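You operate a simulated robot arm through the tools that you are given. There is no shell and no other tool. Be economical: measure what you need, move in short steps, check, and stop when the job is done.

The job below is to be done with a simulated two-armed robot. You get a single attempt, and the scene is never put back.

TASK
Hold the brown carton on the top of the black table steady with one hand and open the flap of the brown carton with the other.

Only the result counts: the job must be done as asked and must still hold three seconds after the hand-in. Knocking over, shifting, dropping, spilling or breaking anything else fails it.

THE ROBOT
Two 7-joint arms with two-finger parallel grippers on one trunk, on a base that drives. Base frame: it is fixed to the floor where the robot stands at the start and does not move with it; the origin is under the middle of the robot, x ahead of it, y to its left, z up; the surface under the hand at the start is at about z = 0.81. Readings come in m, degrees, newtons and seconds.
The left shoulder is at the start at [0.11, 0.169, 1.491], the right one opposite. With the tool pointing down near the work surface each hand reaches from about 0.36 to 0.7 m from the robot's upright axis, wherever it stands, measured 20 degrees to its own side. Places, roughly: flap of the brown carton [0.6, 0.1, 0.9]. Payload 1.57 kg a hand.
The TCP of each hand is the grasp point between the finger pads, 0.03 m short of the fingertips. In the tool frame z runs along the fingers and y along their closing line. The gripper opens to 0.08 m. The fingers are 0.017 m wide and 0.012 m thick; the gripper's body (0.04 by 0.082 m) begins 0.08 m behind the TCP.
Orientation is told as [roll, pitch, yaw] about the base's x, y, z axes, in that order, counted from this pose: with the fingers straight down and closing along the base's y, the tool's x points along the base's -x, its y along +y and its z along -z.

THE INTERFACE
- The arms move only by the tool jog_arm. It takes "left_increments", "right_increments" or both (then of equal length, played together; a hand with none holds still); each is one flat list of numbers, 7 for each row, row after row: the opening, from 0 (shut) to 1 (fully open), then the shift along the tool's x, y, z in m, then the turn, a rotation vector about the tool's x, y, z in degrees. In form: [grip, x, y, z, wx, wy, wz, grip, x, y, z, wx, wy, wz, ...]. A call has 1 to 12 rows; each row is the pose to reach, as a shift and turn from the pose commanded when the call began, along the tool's axes at that moment. Rows are played at 5 a second. More than 0.05 m and 8.6 degrees between two rows, or a gripper value outside its range, and nothing of the call is played. A pose out of reach is approached as far as the arm can. The call stops where the force on the tool passes 40 N (or 10 N more than at its start, if that is more) or the arm is blocked; 0.2 s more then pass. The fingers move at their own pace (about 0.072 m/s each) and stop on an object; they squeeze with about 43 N. The grip force told is the motor's: it shows also when the fingers shut on nothing. Time passes only in rows, and 0.2 s behind the last, so rows that repeat a pose let the fingers close. The reply holds the time, the measured pose of the TCP, the force on the tool along the base axes, the opening and the grip force, in the units named above and with some noise, with the torque about the TCP (base axes, N m) and any sound that the robot's microphone picked up.
- Cameras (640 x 400 px; columns grow to the right, rows downward): "scene" is now at [0.158, 0.0096, 1.6783]; the picture's right is [0.10, -0.99, 0.00], its down [-0.74, -0.08, -0.67] and it looks along [0.67, 0.07, -0.74] (base axes); focal length 251 px, centre (320, 200). "left" rides on the left gripper at [0.072, 0.007, -0.122] in its tool frame; the picture's right is [-0.09, 1.00, 0.00], its down [-0.84, -0.08, -0.54] and it looks along [-0.54, -0.05, 0.84] (tool axes); focal length 238 px, centre (320, 200). "right" rides on the right gripper at [0.072, -0.007, -0.122] in its tool frame; the picture's right is [0.09, 1.00, 0.00], its down [-0.84, 0.08, -0.54] and it looks along [-0.54, 0.05, 0.84] (tool axes); focal length 238 px, centre (320, 200). There is no depth. A picture from a camera that has moved, and an enlarged one, comes with that camera's place and axes in the base frame and with its lens.
- grab_frame(camera): a new picture of that camera. No time passes.
- raise_lower(by): slides the trunk up (or, below 0, down) by that many m; the arms and the scene camera ride with it, the base frame stays. It gives what a move gives, with no picture.
- drive_base(legs): drives the robot by 1 to 6 legs, each [ahead, left, turn to the left] in m, m and degrees, along the robot's own axes; the way and the turn of a leg run together, so that a leg with both is an arc; at most 1.5 m and 180 degrees a leg. The arms and the cameras ride along, it lands a little off, and it stops where it bumps. It gives what a move gives.
- head_to(pan, tilt): turns the head with the scene camera to pan (to the left, within 86 degrees either way) and tilt (down, from -29 to 69), counted from straight ahead of the robot. It gives what a move gives.
- zoom(camera, box): a new picture of the part [left, top, right, bottom] of that camera's present view, enlarged. No time passes.
- sign_off(): hands the job in; it is judged then, once.

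Work in short steps. Places have to be worked out from the pictures, the camera data and where the tool is seen: move nearer, look again, correct. Check each grasp and each placing, and mend what went wrong. You have 120 turns and 108 pictures in all, those below and enlarged ones among them. Open the grippers and draw the arms clear of the work before you hand the job in, unless the task says otherwise; then end with one line.

The tools are called after ">>>" as name(argument=value, ...) on one line, values as JSON. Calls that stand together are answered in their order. jog_arm: Moves the arms, as the interface text tells. Its arguments: {"type":"object","properties":{"left_increments":{"type":"array","items":{"type":"number"}},"right_increments":{"type":"array","items":{"type":"number"}}},"required":[]} The other tools are called the same way: raise_lower (by) slides the trunk up or down; drive_base (legs) drives the base; head_to (pan, tilt) turns the head that bears the scene camera; grab_frame (camera) takes a picture; zoom (camera, box) takes an enlarged picture of a part of a camera's view; sign_off () hands the job in.

At the start:

```text
clock: 0.0
left_ee_pos: [0.5293, 0.4376, 1.0001]
left_orientation: [0.0, -0.1, 0.0]
left_ft_force: [-0.3, -0.7, 0.7]
left_moment: [-0.04, 0.02, 0.0]
left_opening: 0.08
left_finger_force: 0.1
right_ee_pos: [0.7076, -0.0801, 1.1708]
right_orientation: [0.0, 0.1, 0.0]
right_ft_force: [-0.6, 0.9, 0.0]
right_moment: [-0.01, -0.01, -0.02]
right_opening: 0.0799
right_finger_force: 0.0
trunk travel left (down, up): [-0.805, 0.085]
robot x, y, heading: [0.0007, -0.0014, -0.1]
head pan, tilt: [5.8, 47.9]
```

scene: 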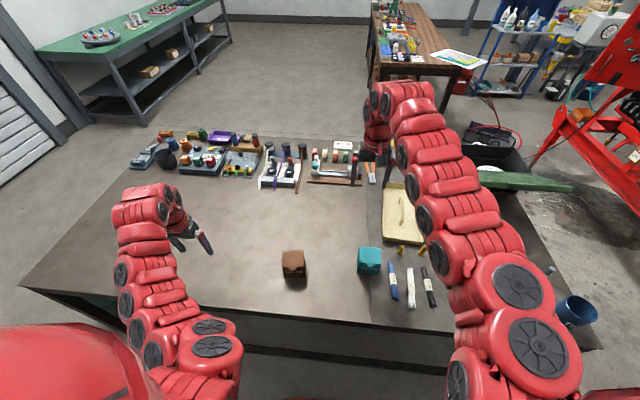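
right: 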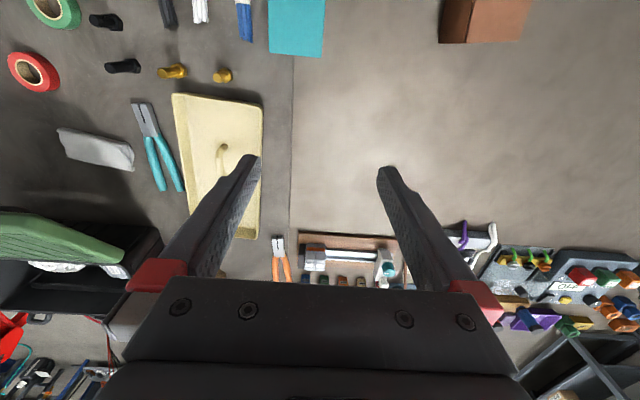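
left: 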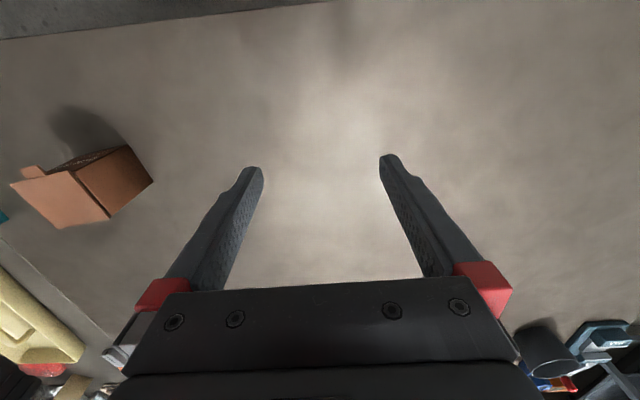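

The brown carton sits near [0.6, 0.1]. I'll zoom on it from the scene and left cameras.

>>> zoom(camera="scene", box=[250, 230, 346, 290])

>>> zoom(camera="left", box=[0, 130, 176, 240])

>>> zoom(camera="right", box=[420, 0, 548, 80])

```text
6.67 times, centred on (298, 260) of scene
camera zoom: at [0.158, 0.0096, 1.6783], right [0.1, -0.99, 0.0], down [-0.74, -0.08, -0.67], along [0.67, 0.07, -0.74], focal length 1675 px, centre (467, -200)
```

zoom: 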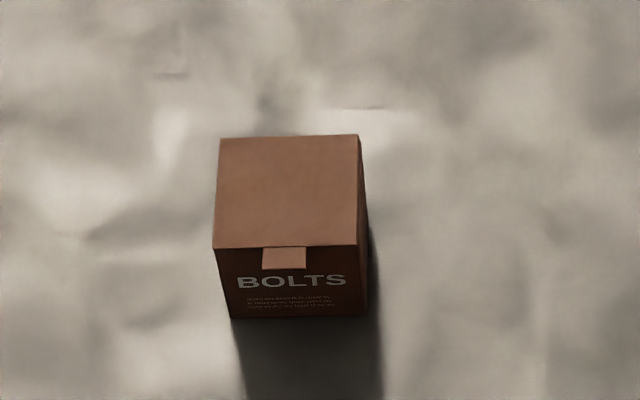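

```text
3.64 times, centred on (88, 185) of left
camera zoom: at [0.4572, 0.444, 1.1224], right [0.09, 1.0, 0.0], down [0.84, -0.08, 0.54], along [0.54, -0.05, -0.84], focal length 867 px, centre (1164, 254)
```

zoom: 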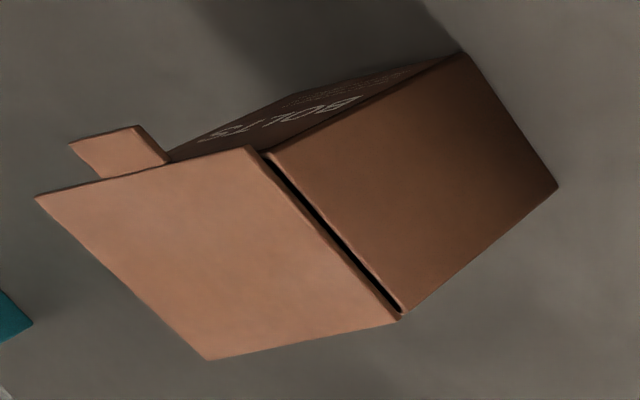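

```text
5.00 times, centred on (484, 40) of right
camera zoom: at [0.634, -0.0865, 1.2923], right [-0.09, 1.0, 0.0], down [0.84, 0.08, 0.54], along [0.54, 0.05, -0.84], focal length 1192 px, centre (-500, 1000)
```

zoom: 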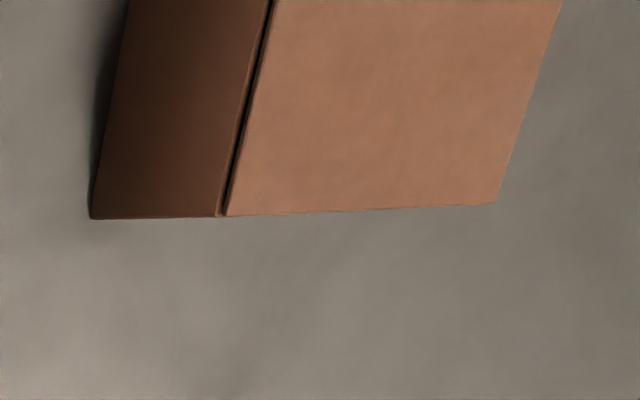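

The rays from the scene and left cameras agree. The lid top is at z≈0.90 with corners near (0.541,0.177), (0.550,0.105), (0.6045,0.1865) and (0.614,0.114), so the box is yawed about 7.5°. The tab sticks out toward the robot at about (0.534,0.140,0.90), so the hinge is on the far side.

I'll have the left hand grip the near and far faces from the left, below the lid, while the right finger lifts the tab. First I yaw the left hand and bring the right hand closer.

>>> jog_arm(left_increments=[1, 0, 0, 0, 0, 0, -8.1, 1, 0, 0, 0, 0, 0, -16.2, 1, 0, 0, 0, 0, 0, -24.3, 1, 0, 0, 0, 0, 0, -32.4, 1, 0, 0, 0, 0, 0, -40.5, 1, 0, 0, 0, 0, 0, -48.6, 1, 0, 0, 0, 0, 0, -56.7, 1, 0, 0, 0, 0, 0, -64.8, 1, 0, 0, 0, 0, 0, -72.9, 1, 0, 0, 0, 0, 0, -81, 1, 0, 0, 0, 0, 0, -89.2, 1, 0, 0, 0, 0, 0, -97.5], right_increments=[0, 0.014, 0, 0.01, 0, 0, 0, 0, 0.028, 0, 0.02, 0, 0, 0, 0, 0.042, 0, 0.03, 0, 0, 0, 0, 0.056, 0, 0.04, 0, 0, 0, 0, 0.07, 0, 0.05, 0, 0, 0, 0, 0.084, -0.005, 0.06, 0, 0, 0, 0, 0.098, -0.01, 0.07, 0, 0, 0, 0, 0.112, -0.015, 0.08, 0, 0, 0, 0, 0.126, -0.02, 0.09, 0, 0, 0, 0, 0.14, -0.02, 0.1, 0, 0, 0, 0, 0.155, -0.02, 0.1, 0, 0, 0, 0, 0.17, -0.02, 0.1, 0, 0, 0])

```text
clock: 2.6
left_ee_pos: [0.5284, 0.4381, 0.9995]
left_orientation: [0.1, 0.1, 97.7]
left_ft_force: [-0.3, -0.6, -0.2]
left_moment: [0.05, 0.02, 0.02]
left_opening: 0.0796
left_finger_force: 0.1
right_ee_pos: [0.6371, -0.0798, 1.1203]
right_orientation: [0.1, 0.0, 0.0]
right_ft_force: [-0.2, -0.6, -0.9]
right_moment: [0.01, 0.02, -0.01]
right_opening: 0.0003
right_finger_force: 21.2
right hand out of reach, approached as far as the arm can: row 6, 7, 8, 9, 10, 11, 12
trunk travel left (down, up): [-0.805, 0.085]
robot x, y, heading: [-0.0015, 0.0022, -0.3]
head pan, tilt: [5.8, 47.9]
```

The left hand yawed fine, but the right hand hit an arm limit partway. I'll tilt both hands by 60° and see how the right arm responds.

>>> jog_arm(left_increments=[1, 0, 0, 0, 0, 7.5, 0, 1, 0, 0, 0, 0, 15, 0, 1, 0, 0, 0, 0, 22.5, 0, 1, 0, 0, 0, 0, 30, 0, 1, 0, 0, 0, 0, 37.5, 0, 1, 0, 0, 0, 0, 45, 0, 1, 0, 0, 0, 0, 52.5, 0, 1, 0, 0, 0, 0, 60, 0], right_increments=[0, 0, -0.01, 0, -7.5, 0, 0, 0, 0, -0.02, 0, -15, 0, 0, 0, 0, -0.03, 0, -22.5, 0, 0, 0, 0, -0.04, 0, -30, 0, 0, 0, 0, -0.05, 0, -37.5, 0, 0, 0, 0, -0.06, 0, -45, 0, 0, 0, 0, -0.07, 0, -52.5, 0, 0, 0, 0, -0.08, 0, -60, 0, 0])

```text
clock: 4.4
left_ee_pos: [0.5357, 0.3634, 1.026]
left_orientation: [0.0, 56.2, 97.6]
left_ft_force: [0.5, -0.2, -0.1]
left_moment: [0.02, 0.04, -0.05]
left_opening: 0.0799
left_finger_force: 0.0
left hand out of reach, approached as far as the arm can: row 6, 7, 8
right_ee_pos: [0.6367, -0.1624, 1.1155]
right_orientation: [60.3, 0.3, 0.1]
right_ft_force: [0.2, -0.1, 0.3]
right_moment: [0.03, 0.01, 0.04]
right_opening: 0.0
right_finger_force: 21.4
right hand out of reach, approached as far as the arm can: row 1, 2
trunk travel left (down, up): [-0.805, 0.085]
robot x, y, heading: [-0.0004, -0.0029, 0.2]
head pan, tilt: [5.8, 47.9]
```

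The left hand is tilted about 56° and drifted a little, and the right hand is at 60° as asked. I'll move the left to its pre-grasp pose and bring the right closer.

>>> jog_arm(left_increments=[1, -0.0075, -0.0035, 0.034, 0, 0, 0, 1, -0.015, -0.007, 0.067, 0, 0, 0, 1, -0.022, -0.01, 0.1, 0, 0, 0, 1, -0.03, -0.0135, 0.135, 0, 0, 0, 1, -0.03, -0.0135, 0.135, 0, 0, 0], right_increments=[0, 0.022, -0.008, 0.03, 0, 0, 0, 0, 0.044, -0.016, 0.06, 0, 0, 0, 0, 0.066, -0.024, 0.09, 0, 0, 0, 0, 0.088, -0.032, 0.12, 0, 0, 0, 0, 0.107, -0.04, 0.15, 0, 0, 0])

>>> grab_frame(camera="scene")

>>> grab_frame(camera="left")

```text
clock: 5.6
left_ee_pos: [0.56, 0.2734, 0.9265]
left_orientation: [-0.2, 56.3, 97.3]
left_ft_force: [-0.5, 0.0, 0.0]
left_moment: [0.0, 0.01, 0.02]
left_opening: 0.08
left_finger_force: 0.1
right_ee_pos: [0.5599, -0.0506, 0.9954]
right_orientation: [59.9, 0.0, 0.0]
right_ft_force: [-0.6, 0.1, -0.7]
right_moment: [0.0, -0.01, 0.01]
right_opening: 0.0
right_finger_force: 20.8
right hand out of reach, approached as far as the arm can: row 3, 4, 5
trunk travel left (down, up): [-0.805, 0.085]
robot x, y, heading: [0.0, -0.0, 0.1]
head pan, tilt: [5.8, 47.9]
```

```text
101 pictures are left
camera scene: at [0.1571, 0.0111, 1.6784], right [0.1, -0.99, 0.0], down [-0.74, -0.08, -0.67], along [0.67, 0.07, -0.74], focal length 251 px, centre (320, 200)
```

scene: 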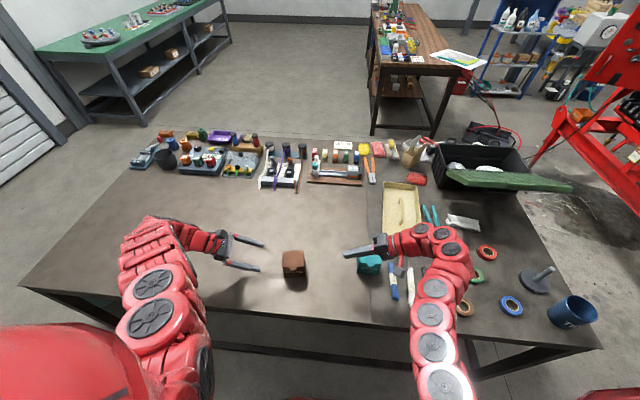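

```text
100 pictures are left
camera left: at [0.5452, 0.3324, 1.0544], right [-0.99, -0.08, -0.08], down [-0.04, 0.92, -0.4], along [0.1, -0.39, -0.92], focal length 238 px, centre (320, 200)
```

left: 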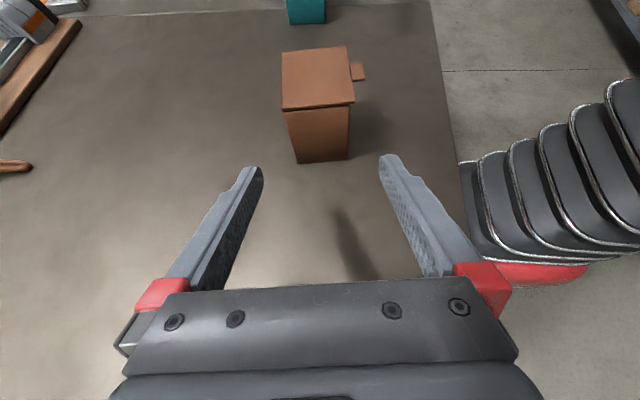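

The left hand is lined up with the carton's left face. I'll advance it along the fingers with the gripper open.

>>> jog_arm(left_increments=[1, -0.001, 0, 0.03, 0, 0, 0, 1, -0.002, 0, 0.06, 0, 0, 0, 1, -0.003, 0, 0.085, 0, 0, 0, 1, -0.003, 0, 0.105, 0, 0, 0, 1, -0.003, 0, 0.12, 0, 0, 0])

>>> grab_frame(camera="left")

>>> zoom(camera="scene", box=[224, 210, 384, 310])

```text
clock: 6.8
left_ee_pos: [0.5736, 0.175, 0.8572]
left_orientation: [0.0, 56.2, 97.5]
left_ft_force: [0.4, 0.0, 0.6]
left_moment: [-0.02, -0.02, -0.02]
left_opening: 0.0799
left_finger_force: 0.0
right_ee_pos: [0.561, -0.0515, 0.9941]
right_orientation: [60.0, 0.0, -0.1]
right_ft_force: [-0.3, 0.3, -0.1]
right_moment: [-0.02, 0.02, 0.01]
right_opening: 0.0
right_finger_force: 21.2
trunk travel left (down, up): [-0.805, 0.085]
robot x, y, heading: [-0.001, -0.0019, 0.0]
head pan, tilt: [5.8, 47.9]
```

```text
99 pictures are left
camera left: at [0.5588, 0.2341, 0.9853], right [-0.99, -0.08, -0.08], down [-0.04, 0.92, -0.39], along [0.1, -0.39, -0.92], focal length 238 px, centre (320, 200)
```

left: 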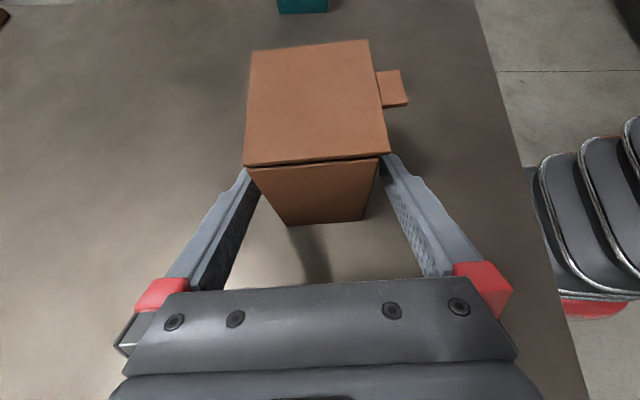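

```text
4.00 times, centred on (304, 260) of scene
camera zoom: at [0.158, 0.0094, 1.6783], right [0.1, -0.99, 0.0], down [-0.74, -0.08, -0.67], along [0.67, 0.07, -0.74], focal length 1005 px, centre (384, -40)
```

zoom: 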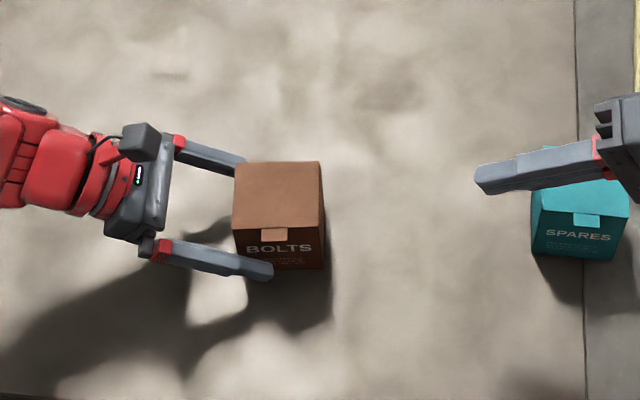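

The fingers straddle the carton below the lid with even gaps. I'll close the left gripper.

>>> jog_arm(left_increments=[1, 0, 0, 0.005, 0, 0, 0, 0.75, 0, 0, 0.005, 0, 0, 0, 0.6, 0, 0, 0.005, 0, 0, 0, 0.6, 0, 0, 0.005, 0, 0, 0])

>>> grab_frame(camera="left")

```text
clock: 7.8
left_ee_pos: [0.5748, 0.172, 0.8547]
left_orientation: [-0.1, 56.3, 97.4]
left_ft_force: [2.0, 0.7, 2.6]
left_moment: [0.01, -0.04, 0.01]
left_opening: 0.0597
left_finger_force: 42.9
right_ee_pos: [0.561, -0.0519, 0.994]
right_orientation: [60.0, 0.0, 0.0]
right_ft_force: [0.9, 0.2, 0.0]
right_moment: [0.01, 0.01, -0.01]
right_opening: 0.0001
right_finger_force: 21.6
trunk travel left (down, up): [-0.805, 0.085]
robot x, y, heading: [0.0023, -0.0006, -0.1]
head pan, tilt: [5.8, 47.9]
```

```text
97 pictures are left
camera left: at [0.5596, 0.2301, 0.9826], right [-0.99, -0.08, -0.08], down [-0.04, 0.92, -0.39], along [0.1, -0.39, -0.92], focal length 238 px, centre (320, 200)
```

left: 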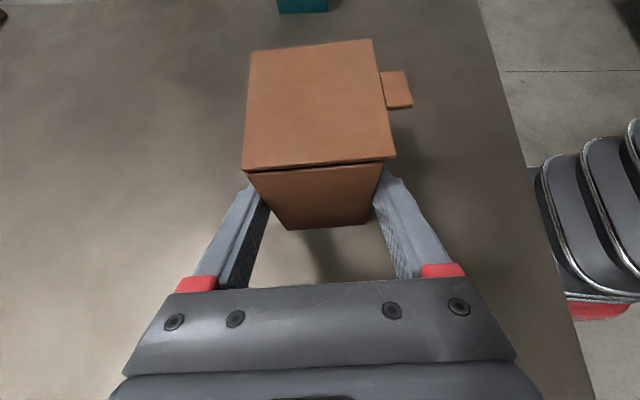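

The left gripper holds the carton body (0.060 m wide, 43 N), and the carton hasn't visibly moved. Next I bring the closed right fingers to a pre-pose right of and in front of the tab.

>>> jog_arm(right_increments=[0, 0.005, -0.003, 0.035, 0, 0, 0, 0, 0.011, -0.006, 0.07, 0, 0, 0, 0, 0.018, -0.009, 0.105, 0, 0, 0, 0, 0.024, -0.0124, 0.1365, 0, 0, 0, 0, 0.024, -0.0124, 0.1365, 0, 0, 0])

>>> zoom(camera="scene", box=[224, 210, 384, 310])

>>> grab_frame(camera="right")

```text
clock: 9.0
left_ee_pos: [0.574, 0.1709, 0.8538]
left_orientation: [-0.1, 56.3, 97.4]
left_ft_force: [2.6, 0.1, 6.2]
left_moment: [-0.02, -0.16, 0.06]
left_opening: 0.0599
left_finger_force: 43.1
right_ee_pos: [0.5349, 0.0603, 0.9153]
right_orientation: [60.0, -0.1, 0.0]
right_ft_force: [0.4, 0.9, 0.2]
right_moment: [-0.03, 0.01, 0.0]
right_opening: 0.0
right_finger_force: 21.0
trunk travel left (down, up): [-0.805, 0.085]
robot x, y, heading: [-0.0, -0.0004, 0.2]
head pan, tilt: [5.8, 47.9]
```

```text
4.00 times, centred on (304, 260) of scene
camera zoom: at [0.1577, 0.0094, 1.6783], right [0.1, -0.99, 0.0], down [-0.74, -0.08, -0.67], along [0.67, 0.07, -0.74], focal length 1005 px, centre (384, -40)
```

zoom: 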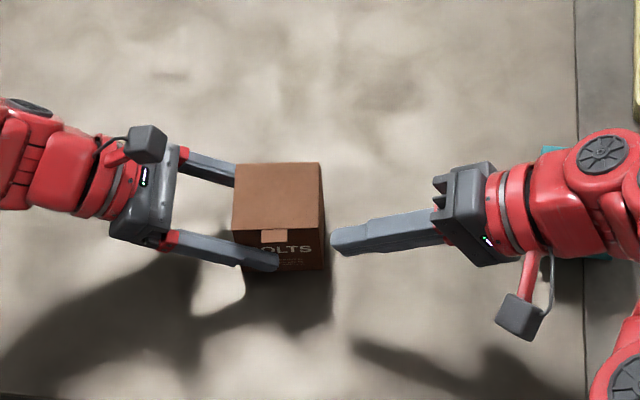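

```text
95 pictures are left
camera right: at [0.4628, -0.0487, 0.9711], right [-0.09, 0.5, 0.86], down [0.84, -0.43, 0.34], along [0.54, 0.75, -0.38], focal length 238 px, centre (320, 200)
```

right: 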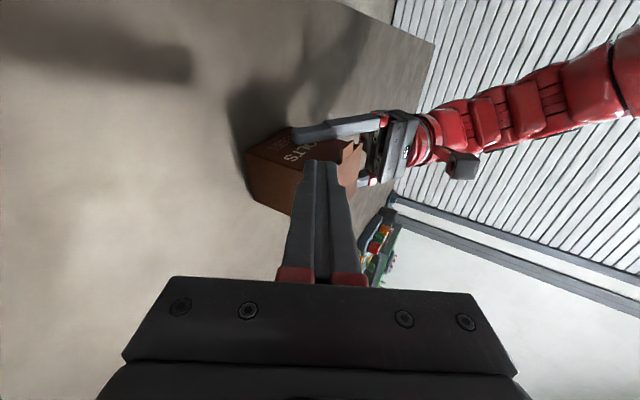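

The right finger is in position at the pre-pose. I'll advance it along its axis so the tip ends up under the tab and above the left finger.

>>> jog_arm(right_increments=[0, -0.001, 0.001, 0.02, 0, 0, 0, 0, -0.002, 0.001, 0.035, 0, 0, 0, 0, -0.002, 0.001, 0.05, 0, 0, 0, 0, -0.002, 0.001, 0.061, 0, 0, 0])

>>> zoom(camera="scene", box=[256, 230, 352, 290])

>>> zoom(camera="right", box=[220, 80, 412, 200])

>>> zoom(camera="left", box=[220, 0, 476, 160])

```text
clock: 10.0
left_ee_pos: [0.573, 0.172, 0.8553]
left_orientation: [-0.2, 56.2, 97.4]
left_ft_force: [2.3, -0.5, 5.5]
left_moment: [-0.15, -0.08, -0.05]
left_opening: 0.0597
left_finger_force: 42.8
right_ee_pos: [0.5375, 0.1134, 0.8858]
right_orientation: [59.9, 0.1, -0.1]
right_ft_force: [-0.2, -0.2, -0.6]
right_moment: [-0.02, 0.01, 0.01]
right_opening: 0.0
right_finger_force: 21.2
trunk travel left (down, up): [-0.805, 0.085]
robot x, y, heading: [0.0018, 0.0006, 0.1]
head pan, tilt: [5.8, 47.9]
```

```text
6.67 times, centred on (304, 260) of scene
camera zoom: at [0.1576, 0.0094, 1.6783], right [0.1, -0.99, 0.0], down [-0.74, -0.08, -0.67], along [0.67, 0.07, -0.74], focal length 1675 px, centre (427, -200)
```

zoom: 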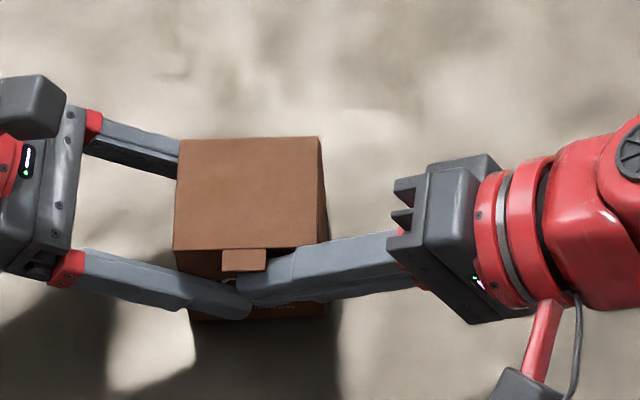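

```text
3.33 times, centred on (316, 140) of right
camera zoom: at [0.4648, 0.0049, 0.9411], right [-0.09, 0.5, 0.86], down [0.84, -0.43, 0.34], along [0.54, 0.75, -0.38], focal length 794 px, centre (333, 400)
```

zoom: 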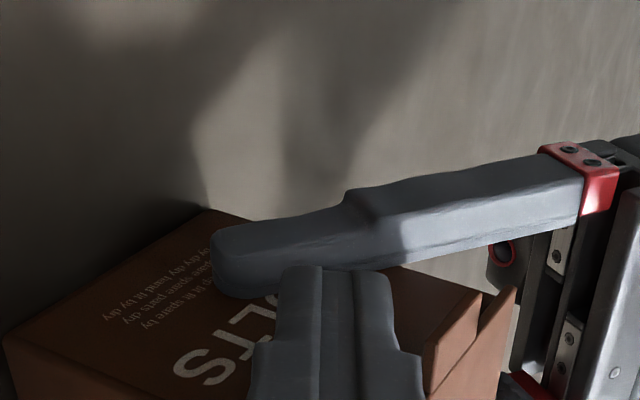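

```text
2.50 times, centred on (348, 80) of left
camera zoom: at [0.5592, 0.23, 0.9826], right [-0.99, -0.08, -0.08], down [-0.04, 0.92, -0.39], along [0.1, -0.39, -0.92], focal length 596 px, centre (250, 500)
```

zoom: 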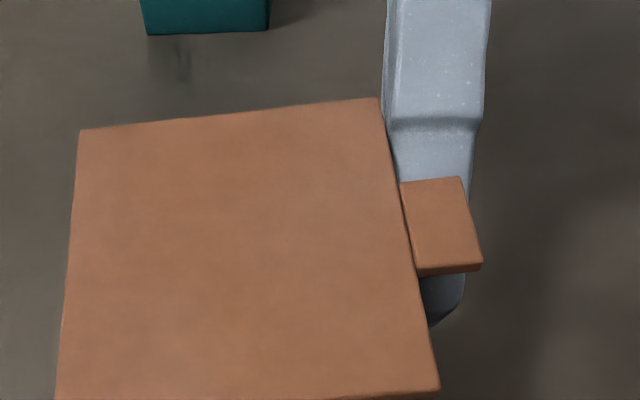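

The right fingertip is under the tab. I'll raise it about 30 mm to start the lid opening.

>>> jog_arm(right_increments=[0, 0, 0.007, -0.004, 0, 0, 0, 0, 0, 0.014, -0.008, 0, 0, 0, 0, 0, 0.021, -0.012, 0, 0, 0, 0, 0, 0.028, -0.016, 0, 0, 0])

>>> zoom(camera="scene", box=[256, 230, 352, 290])

>>> zoom(camera="left", box=[220, 0, 476, 160])

```text
clock: 11.0
left_ee_pos: [0.5739, 0.1715, 0.8544]
left_orientation: [-0.1, 56.4, 97.4]
left_ft_force: [2.4, 0.0, 6.7]
left_moment: [-0.02, -0.06, 0.09]
left_opening: 0.06
left_finger_force: 42.8
right_ee_pos: [0.5382, 0.1135, 0.9187]
right_orientation: [60.0, -0.1, 0.1]
right_ft_force: [-0.4, 0.1, 0.3]
right_moment: [0.0, 0.02, -0.04]
right_opening: 0.0002
right_finger_force: 21.0
trunk travel left (down, up): [-0.805, 0.085]
robot x, y, heading: [-0.0003, 0.002, -0.1]
head pan, tilt: [5.8, 47.9]
```

```text
6.67 times, centred on (304, 260) of scene
camera zoom: at [0.1576, 0.0094, 1.6783], right [0.1, -0.99, 0.0], down [-0.74, -0.08, -0.67], along [0.67, 0.07, -0.74], focal length 1675 px, centre (427, -200)
```

zoom: 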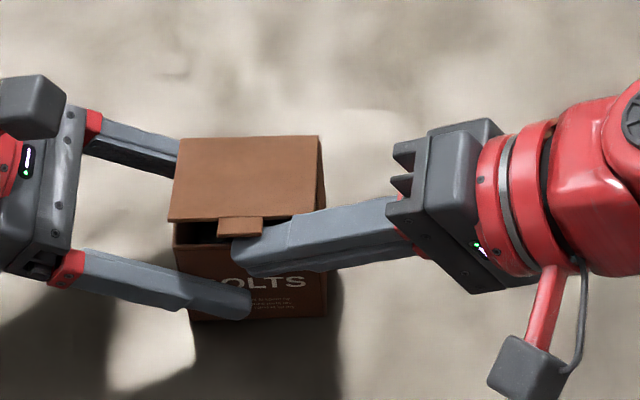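

```text
2.50 times, centred on (348, 80) of left
camera zoom: at [0.5591, 0.23, 0.9826], right [-0.99, -0.08, -0.08], down [-0.04, 0.92, -0.39], along [0.1, -0.39, -0.92], focal length 596 px, centre (250, 500)
```

zoom: 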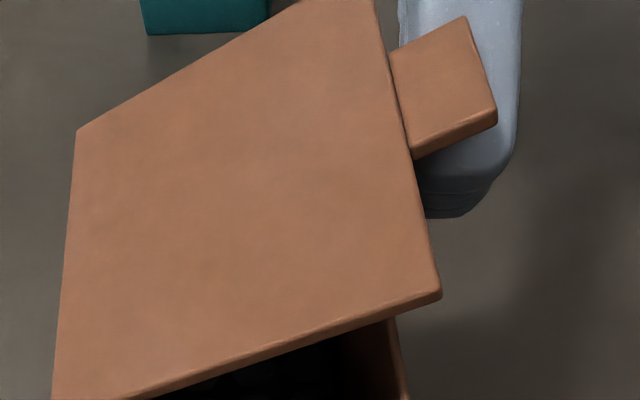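

The lid opens freely with almost no force. I'll continue along the arc about the far-edge hinge, to roughly 80°.

>>> jog_arm(right_increments=[0, -0.003, 0.0104, -0.006, 0, 0, 0, 0, -0.008, 0.0213, -0.0111, 0, 0, 0, 0, -0.015, 0.0302, -0.0157, 0, 0, 0, 0, -0.024, 0.039, -0.0196, 0, 0, 0, 0, -0.034, 0.0459, -0.0225, 0, 0, 0, 0, -0.0458, 0.0519, -0.0242, 0, 0, 0])

>>> zoom(camera="scene", box=[256, 220, 368, 290])

>>> zoom(camera="left", box=[160, 0, 480, 200])

```text
clock: 12.4
left_ee_pos: [0.5745, 0.1698, 0.8535]
left_orientation: [-0.1, 56.2, 97.4]
left_ft_force: [3.3, 0.6, 4.6]
left_moment: [-0.13, 0.02, -0.04]
left_opening: 0.0596
left_finger_force: 42.3
right_ee_pos: [0.5841, 0.1181, 0.9755]
right_orientation: [60.0, 0.2, 0.0]
right_ft_force: [0.0, -0.2, -0.3]
right_moment: [0.04, -0.02, 0.05]
right_opening: 0.0
right_finger_force: 21.0
trunk travel left (down, up): [-0.805, 0.085]
robot x, y, heading: [-0.0004, 0.0019, -0.2]
head pan, tilt: [5.8, 47.9]
```

```text
5.71 times, centred on (312, 255) of scene
camera zoom: at [0.1576, 0.0092, 1.6783], right [0.1, -0.99, 0.0], down [-0.74, -0.08, -0.67], along [0.67, 0.07, -0.74], focal length 1436 px, centre (366, -114)
```

zoom: 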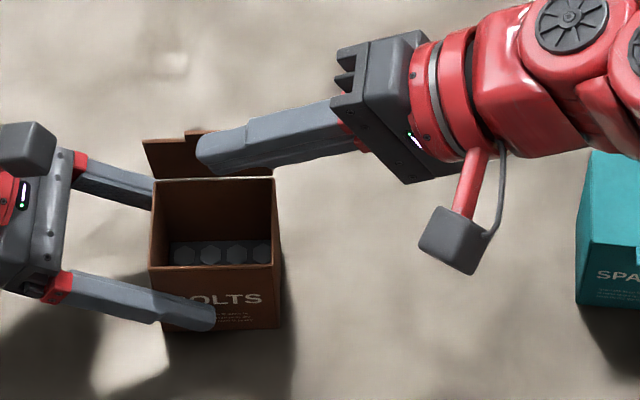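

```text
2.00 times, centred on (320, 100) of left
camera zoom: at [0.5591, 0.23, 0.9826], right [-0.99, -0.08, -0.08], down [-0.04, 0.92, -0.39], along [0.1, -0.39, -0.92], focal length 477 px, centre (320, 400)
```

zoom: 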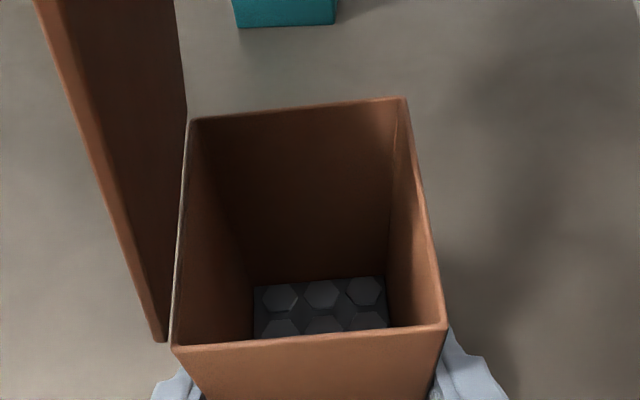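

The lid is near vertical with the contents visible. I'll push it on past vertical so it stays open.

>>> jog_arm(right_increments=[0, -0.0125, 0.002, 0, 0, 0, 0, 0, -0.025, 0.0047, 0.0002, 0, 0, 0, 0, -0.037, 0.0018, 0.003, 0, 0, 0, 0, -0.05, -0.0044, 0.0083, 0, 0, 0])

>>> zoom(camera="scene", box=[240, 200, 368, 280])

>>> zoom(camera="left", box=[160, 0, 480, 200])

```text
clock: 13.4
left_ee_pos: [0.574, 0.1733, 0.8551]
left_orientation: [-0.2, 56.1, 97.9]
left_ft_force: [7.6, 2.1, 0.5]
left_moment: [-0.8, 1.07, 0.27]
left_opening: 0.0627
left_finger_force: 43.0
right_ee_pos: [0.6291, 0.1265, 0.9732]
right_orientation: [60.6, 0.0, 0.4]
right_ft_force: [-8.0, -2.3, 12.4]
right_moment: [0.25, 0.12, 0.17]
right_opening: 0.0001
right_finger_force: 21.4
trunk travel left (down, up): [-0.805, 0.085]
robot x, y, heading: [-0.0009, -0.0017, 0.1]
head pan, tilt: [5.8, 47.9]
stopped in row 4 (right hand): the force on the tool passed its limit at 43 N (the readings are from after the stop); the commanded pose is now the measured one
```

```text
5.00 times, centred on (304, 240) of scene
camera zoom: at [0.1556, 0.0096, 1.6786], right [0.1, -0.99, 0.0], down [-0.74, -0.08, -0.67], along [0.67, 0.07, -0.74], focal length 1256 px, centre (400, 0)
```

zoom: 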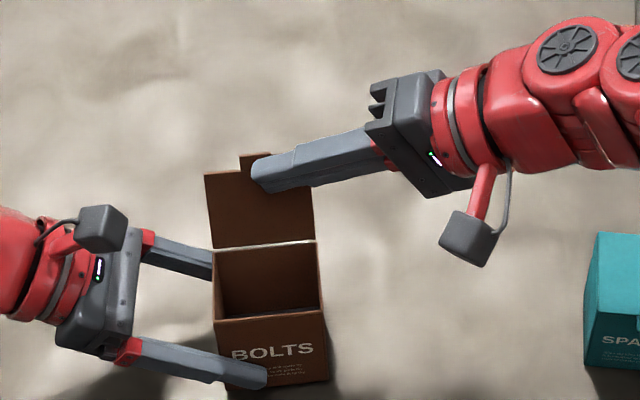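

```text
2.00 times, centred on (320, 100) of left
camera zoom: at [0.5591, 0.2313, 0.9834], right [-0.99, -0.09, -0.08], down [-0.05, 0.92, -0.39], along [0.11, -0.39, -0.92], focal length 477 px, centre (320, 400)
```

zoom: 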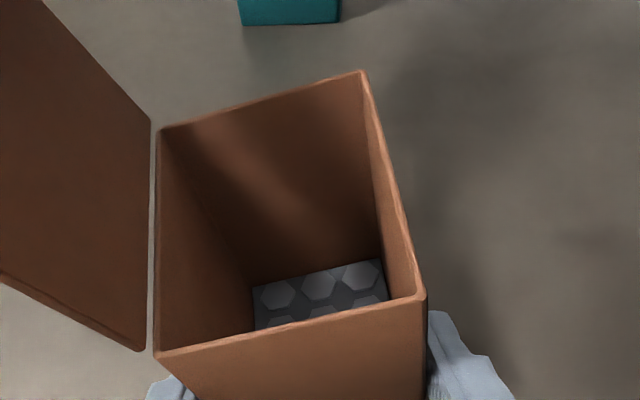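

The hinge reached its stop at about 115–120°, and the carton was nudged slightly in the grip. I'll back the right hand off the lid and check.

>>> jog_arm(right_increments=[0, 0.01, 0, 0, 0, 0, 0, 0, 0.02, 0, 0, 0, 0, 0, 0, 0.02, 0, -0.03, 0, 0, 0, 0, 0.02, 0, -0.06, 0, 0, 0, 0, 0.02, 0, -0.1, 0, 0, 0, 0, 0.02, 0, -0.14, 0, 0, 0])

>>> zoom(camera="scene", box=[240, 200, 368, 280])

>>> zoom(camera="left", box=[160, 0, 480, 200])

>>> grab_frame(camera="right")

```text
clock: 14.8
left_ee_pos: [0.5742, 0.1718, 0.8544]
left_orientation: [0.0, 56.1, 97.8]
left_ft_force: [-0.9, 2.4, 3.7]
left_moment: [-0.25, -0.31, 0.1]
left_opening: 0.0619
left_finger_force: 42.6
right_ee_pos: [0.6125, 0.0044, 1.0396]
right_orientation: [60.5, 0.0, 0.2]
right_ft_force: [-0.7, 0.2, 0.1]
right_moment: [0.04, 0.01, -0.01]
right_opening: 0.0
right_finger_force: 22.1
trunk travel left (down, up): [-0.805, 0.085]
robot x, y, heading: [-0.0032, 0.0035, -0.1]
head pan, tilt: [5.8, 47.9]
```

```text
5.00 times, centred on (304, 240) of scene
camera zoom: at [0.1573, 0.0088, 1.6783], right [0.1, -0.99, 0.0], down [-0.74, -0.08, -0.67], along [0.67, 0.07, -0.74], focal length 1256 px, centre (400, 0)
```

zoom: 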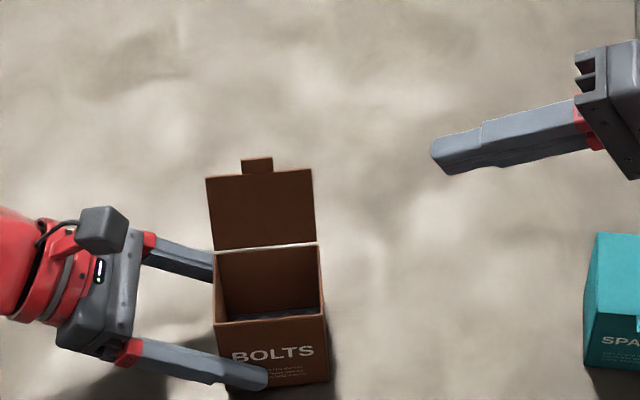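

```text
2.00 times, centred on (320, 100) of left
camera zoom: at [0.5594, 0.2303, 0.9823], right [-0.99, -0.08, -0.08], down [-0.05, 0.92, -0.39], along [0.1, -0.39, -0.92], focal length 477 px, centre (320, 400)
```

zoom: 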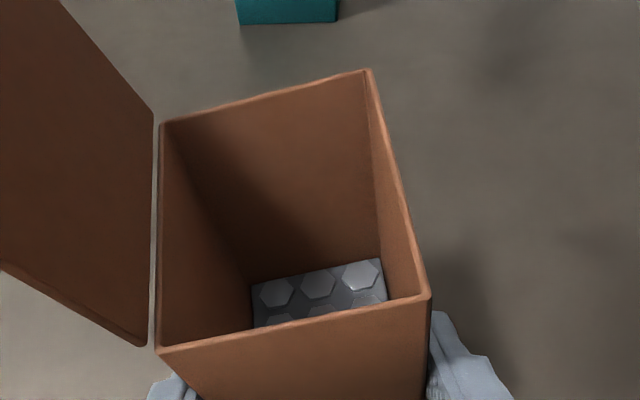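

```text
83 pictures are left
camera right: at [0.5394, -0.1051, 1.0944], right [-0.09, 0.49, 0.87], down [0.84, -0.43, 0.33], along [0.54, 0.76, -0.37], focal length 238 px, centre (320, 200)
```

right: 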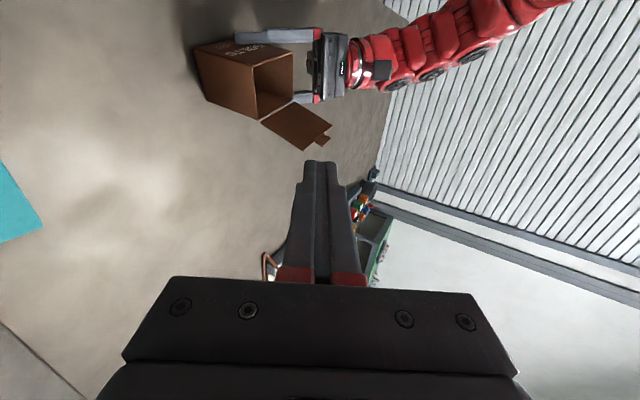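

The lid stays open on its own past vertical, and the carton only yawed a few degrees. I'll open the left gripper gently, then check.

>>> jog_arm(left_increments=[0.8, 0, 0, 0, 0, 0, 0, 0.85, 0, 0, 0, 0, 0, 0, 1, 0, 0, 0, 0, 0, 0, 1, 0, 0, 0, 0, 0, 0])

>>> grab_frame(camera="left")

>>> zoom(camera="scene", box=[240, 200, 368, 280])

```text
clock: 15.8
left_ee_pos: [0.5743, 0.1713, 0.8544]
left_orientation: [0.1, 56.1, 97.9]
left_ft_force: [-0.4, -0.7, 0.2]
left_moment: [0.04, -0.07, 0.01]
left_opening: 0.0799
left_finger_force: 0.0
right_ee_pos: [0.6123, 0.005, 1.0401]
right_orientation: [60.5, 0.0, 0.1]
right_ft_force: [0.5, 0.2, -0.9]
right_moment: [0.0, 0.01, -0.02]
right_opening: 0.0003
right_finger_force: 21.2
trunk travel left (down, up): [-0.805, 0.085]
robot x, y, heading: [0.0009, -0.0021, -0.1]
head pan, tilt: [5.8, 47.9]
```

```text
82 pictures are left
camera left: at [0.5597, 0.2306, 0.9821], right [-0.99, -0.08, -0.08], down [-0.05, 0.92, -0.39], along [0.1, -0.39, -0.92], focal length 238 px, centre (320, 200)
```

left: 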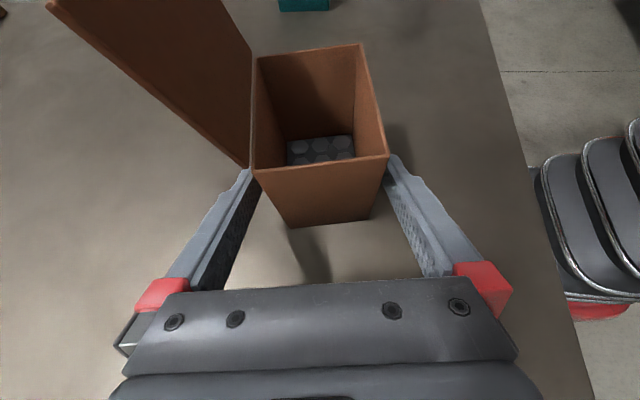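

```text
5.00 times, centred on (304, 240) of scene
camera zoom: at [0.1579, 0.0094, 1.6783], right [0.1, -0.99, 0.0], down [-0.74, -0.08, -0.67], along [0.67, 0.07, -0.74], focal length 1256 px, centre (400, 0)
```

zoom: 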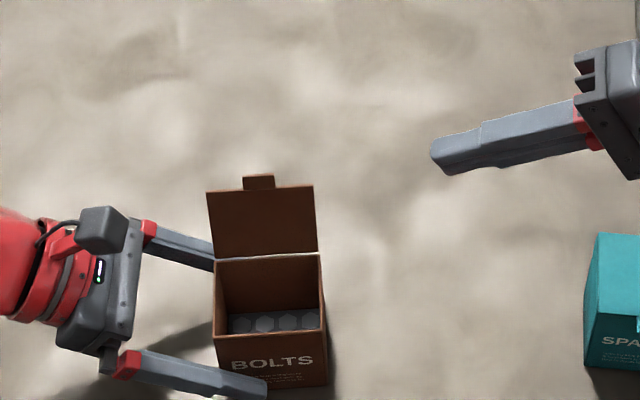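

The carton settled flat with the lid leaning back open. I'll withdraw the left hand straight along its fingers, and move the right hand further away and open it.

>>> jog_arm(left_increments=[1, 0, 0, -0.02, 0, 0, 0, 1, 0, 0, -0.04, 0, 0, 0, 1, 0, 0, -0.07, 0, 0, 0, 1, 0, 0, -0.1, 0, 0, 0, 1, 0, 0, -0.13, 0, 0, 0], right_increments=[0, 0, 0, -0.02, 0, 0, 0, 0, 0, 0, -0.04, 0, 0, 0, 0.5, 0, 0, -0.06, 0, 0, 0, 1, 0, 0, -0.08, 0, 0, 0, 1, 0, 0, -0.1, 0, 0, 0])

>>> grab_frame(camera="scene")

>>> zoom(camera="scene", box=[240, 200, 368, 280])

```text
clock: 17.1
left_ee_pos: [0.56, 0.2789, 0.9271]
left_orientation: [0.1, 56.2, 97.9]
left_ft_force: [0.4, 0.1, -0.1]
left_moment: [-0.01, 0.0, 0.02]
left_opening: 0.0798
left_finger_force: 0.0
right_ee_pos: [0.612, -0.0854, 1.0892]
right_orientation: [60.5, -0.1, 0.2]
right_ft_force: [-0.6, -0.4, -0.3]
right_moment: [-0.01, -0.03, 0.04]
right_opening: 0.0799
right_finger_force: 0.0
trunk travel left (down, up): [-0.805, 0.085]
robot x, y, heading: [0.0024, -0.0037, 0.1]
head pan, tilt: [5.8, 47.9]
```

```text
80 pictures are left
camera scene: at [0.1575, 0.0094, 1.6783], right [0.1, -0.99, 0.0], down [-0.74, -0.08, -0.67], along [0.67, 0.07, -0.74], focal length 251 px, centre (320, 200)
```

scene: 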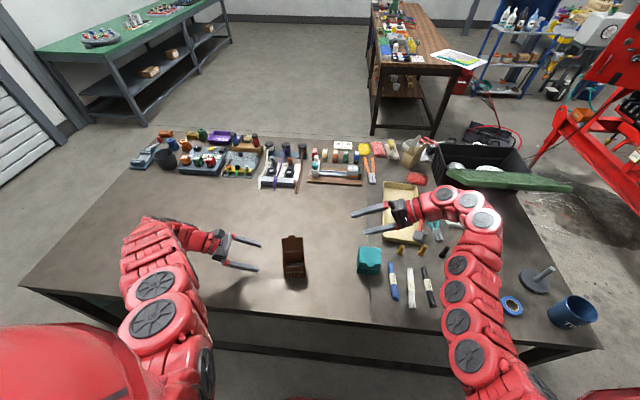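

```text
5.00 times, centred on (304, 240) of scene
camera zoom: at [0.1575, 0.0094, 1.6783], right [0.1, -0.99, 0.0], down [-0.74, -0.08, -0.67], along [0.67, 0.07, -0.74], focal length 1256 px, centre (400, 0)
```

zoom: 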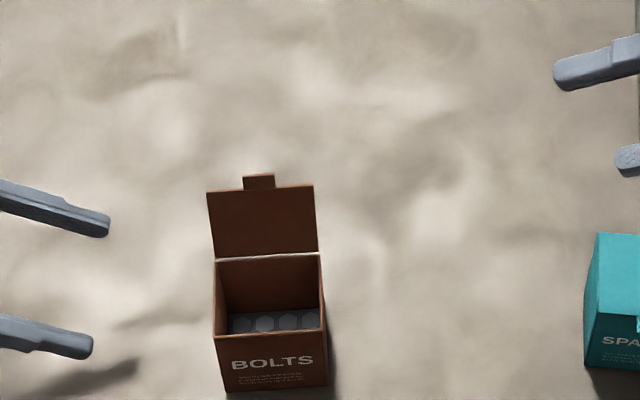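

The carton stands flat with its lid open, both hands are clear and open, and nothing else was touched. I'm handing in.

>>> sign_off()

```text
The job is handed in.
```

The brown carton's flap is open past vertical and stays there by itself; the left hand held the carton while the right opened it, and the carton turned a few degrees in the grip when the lid reached its stop.
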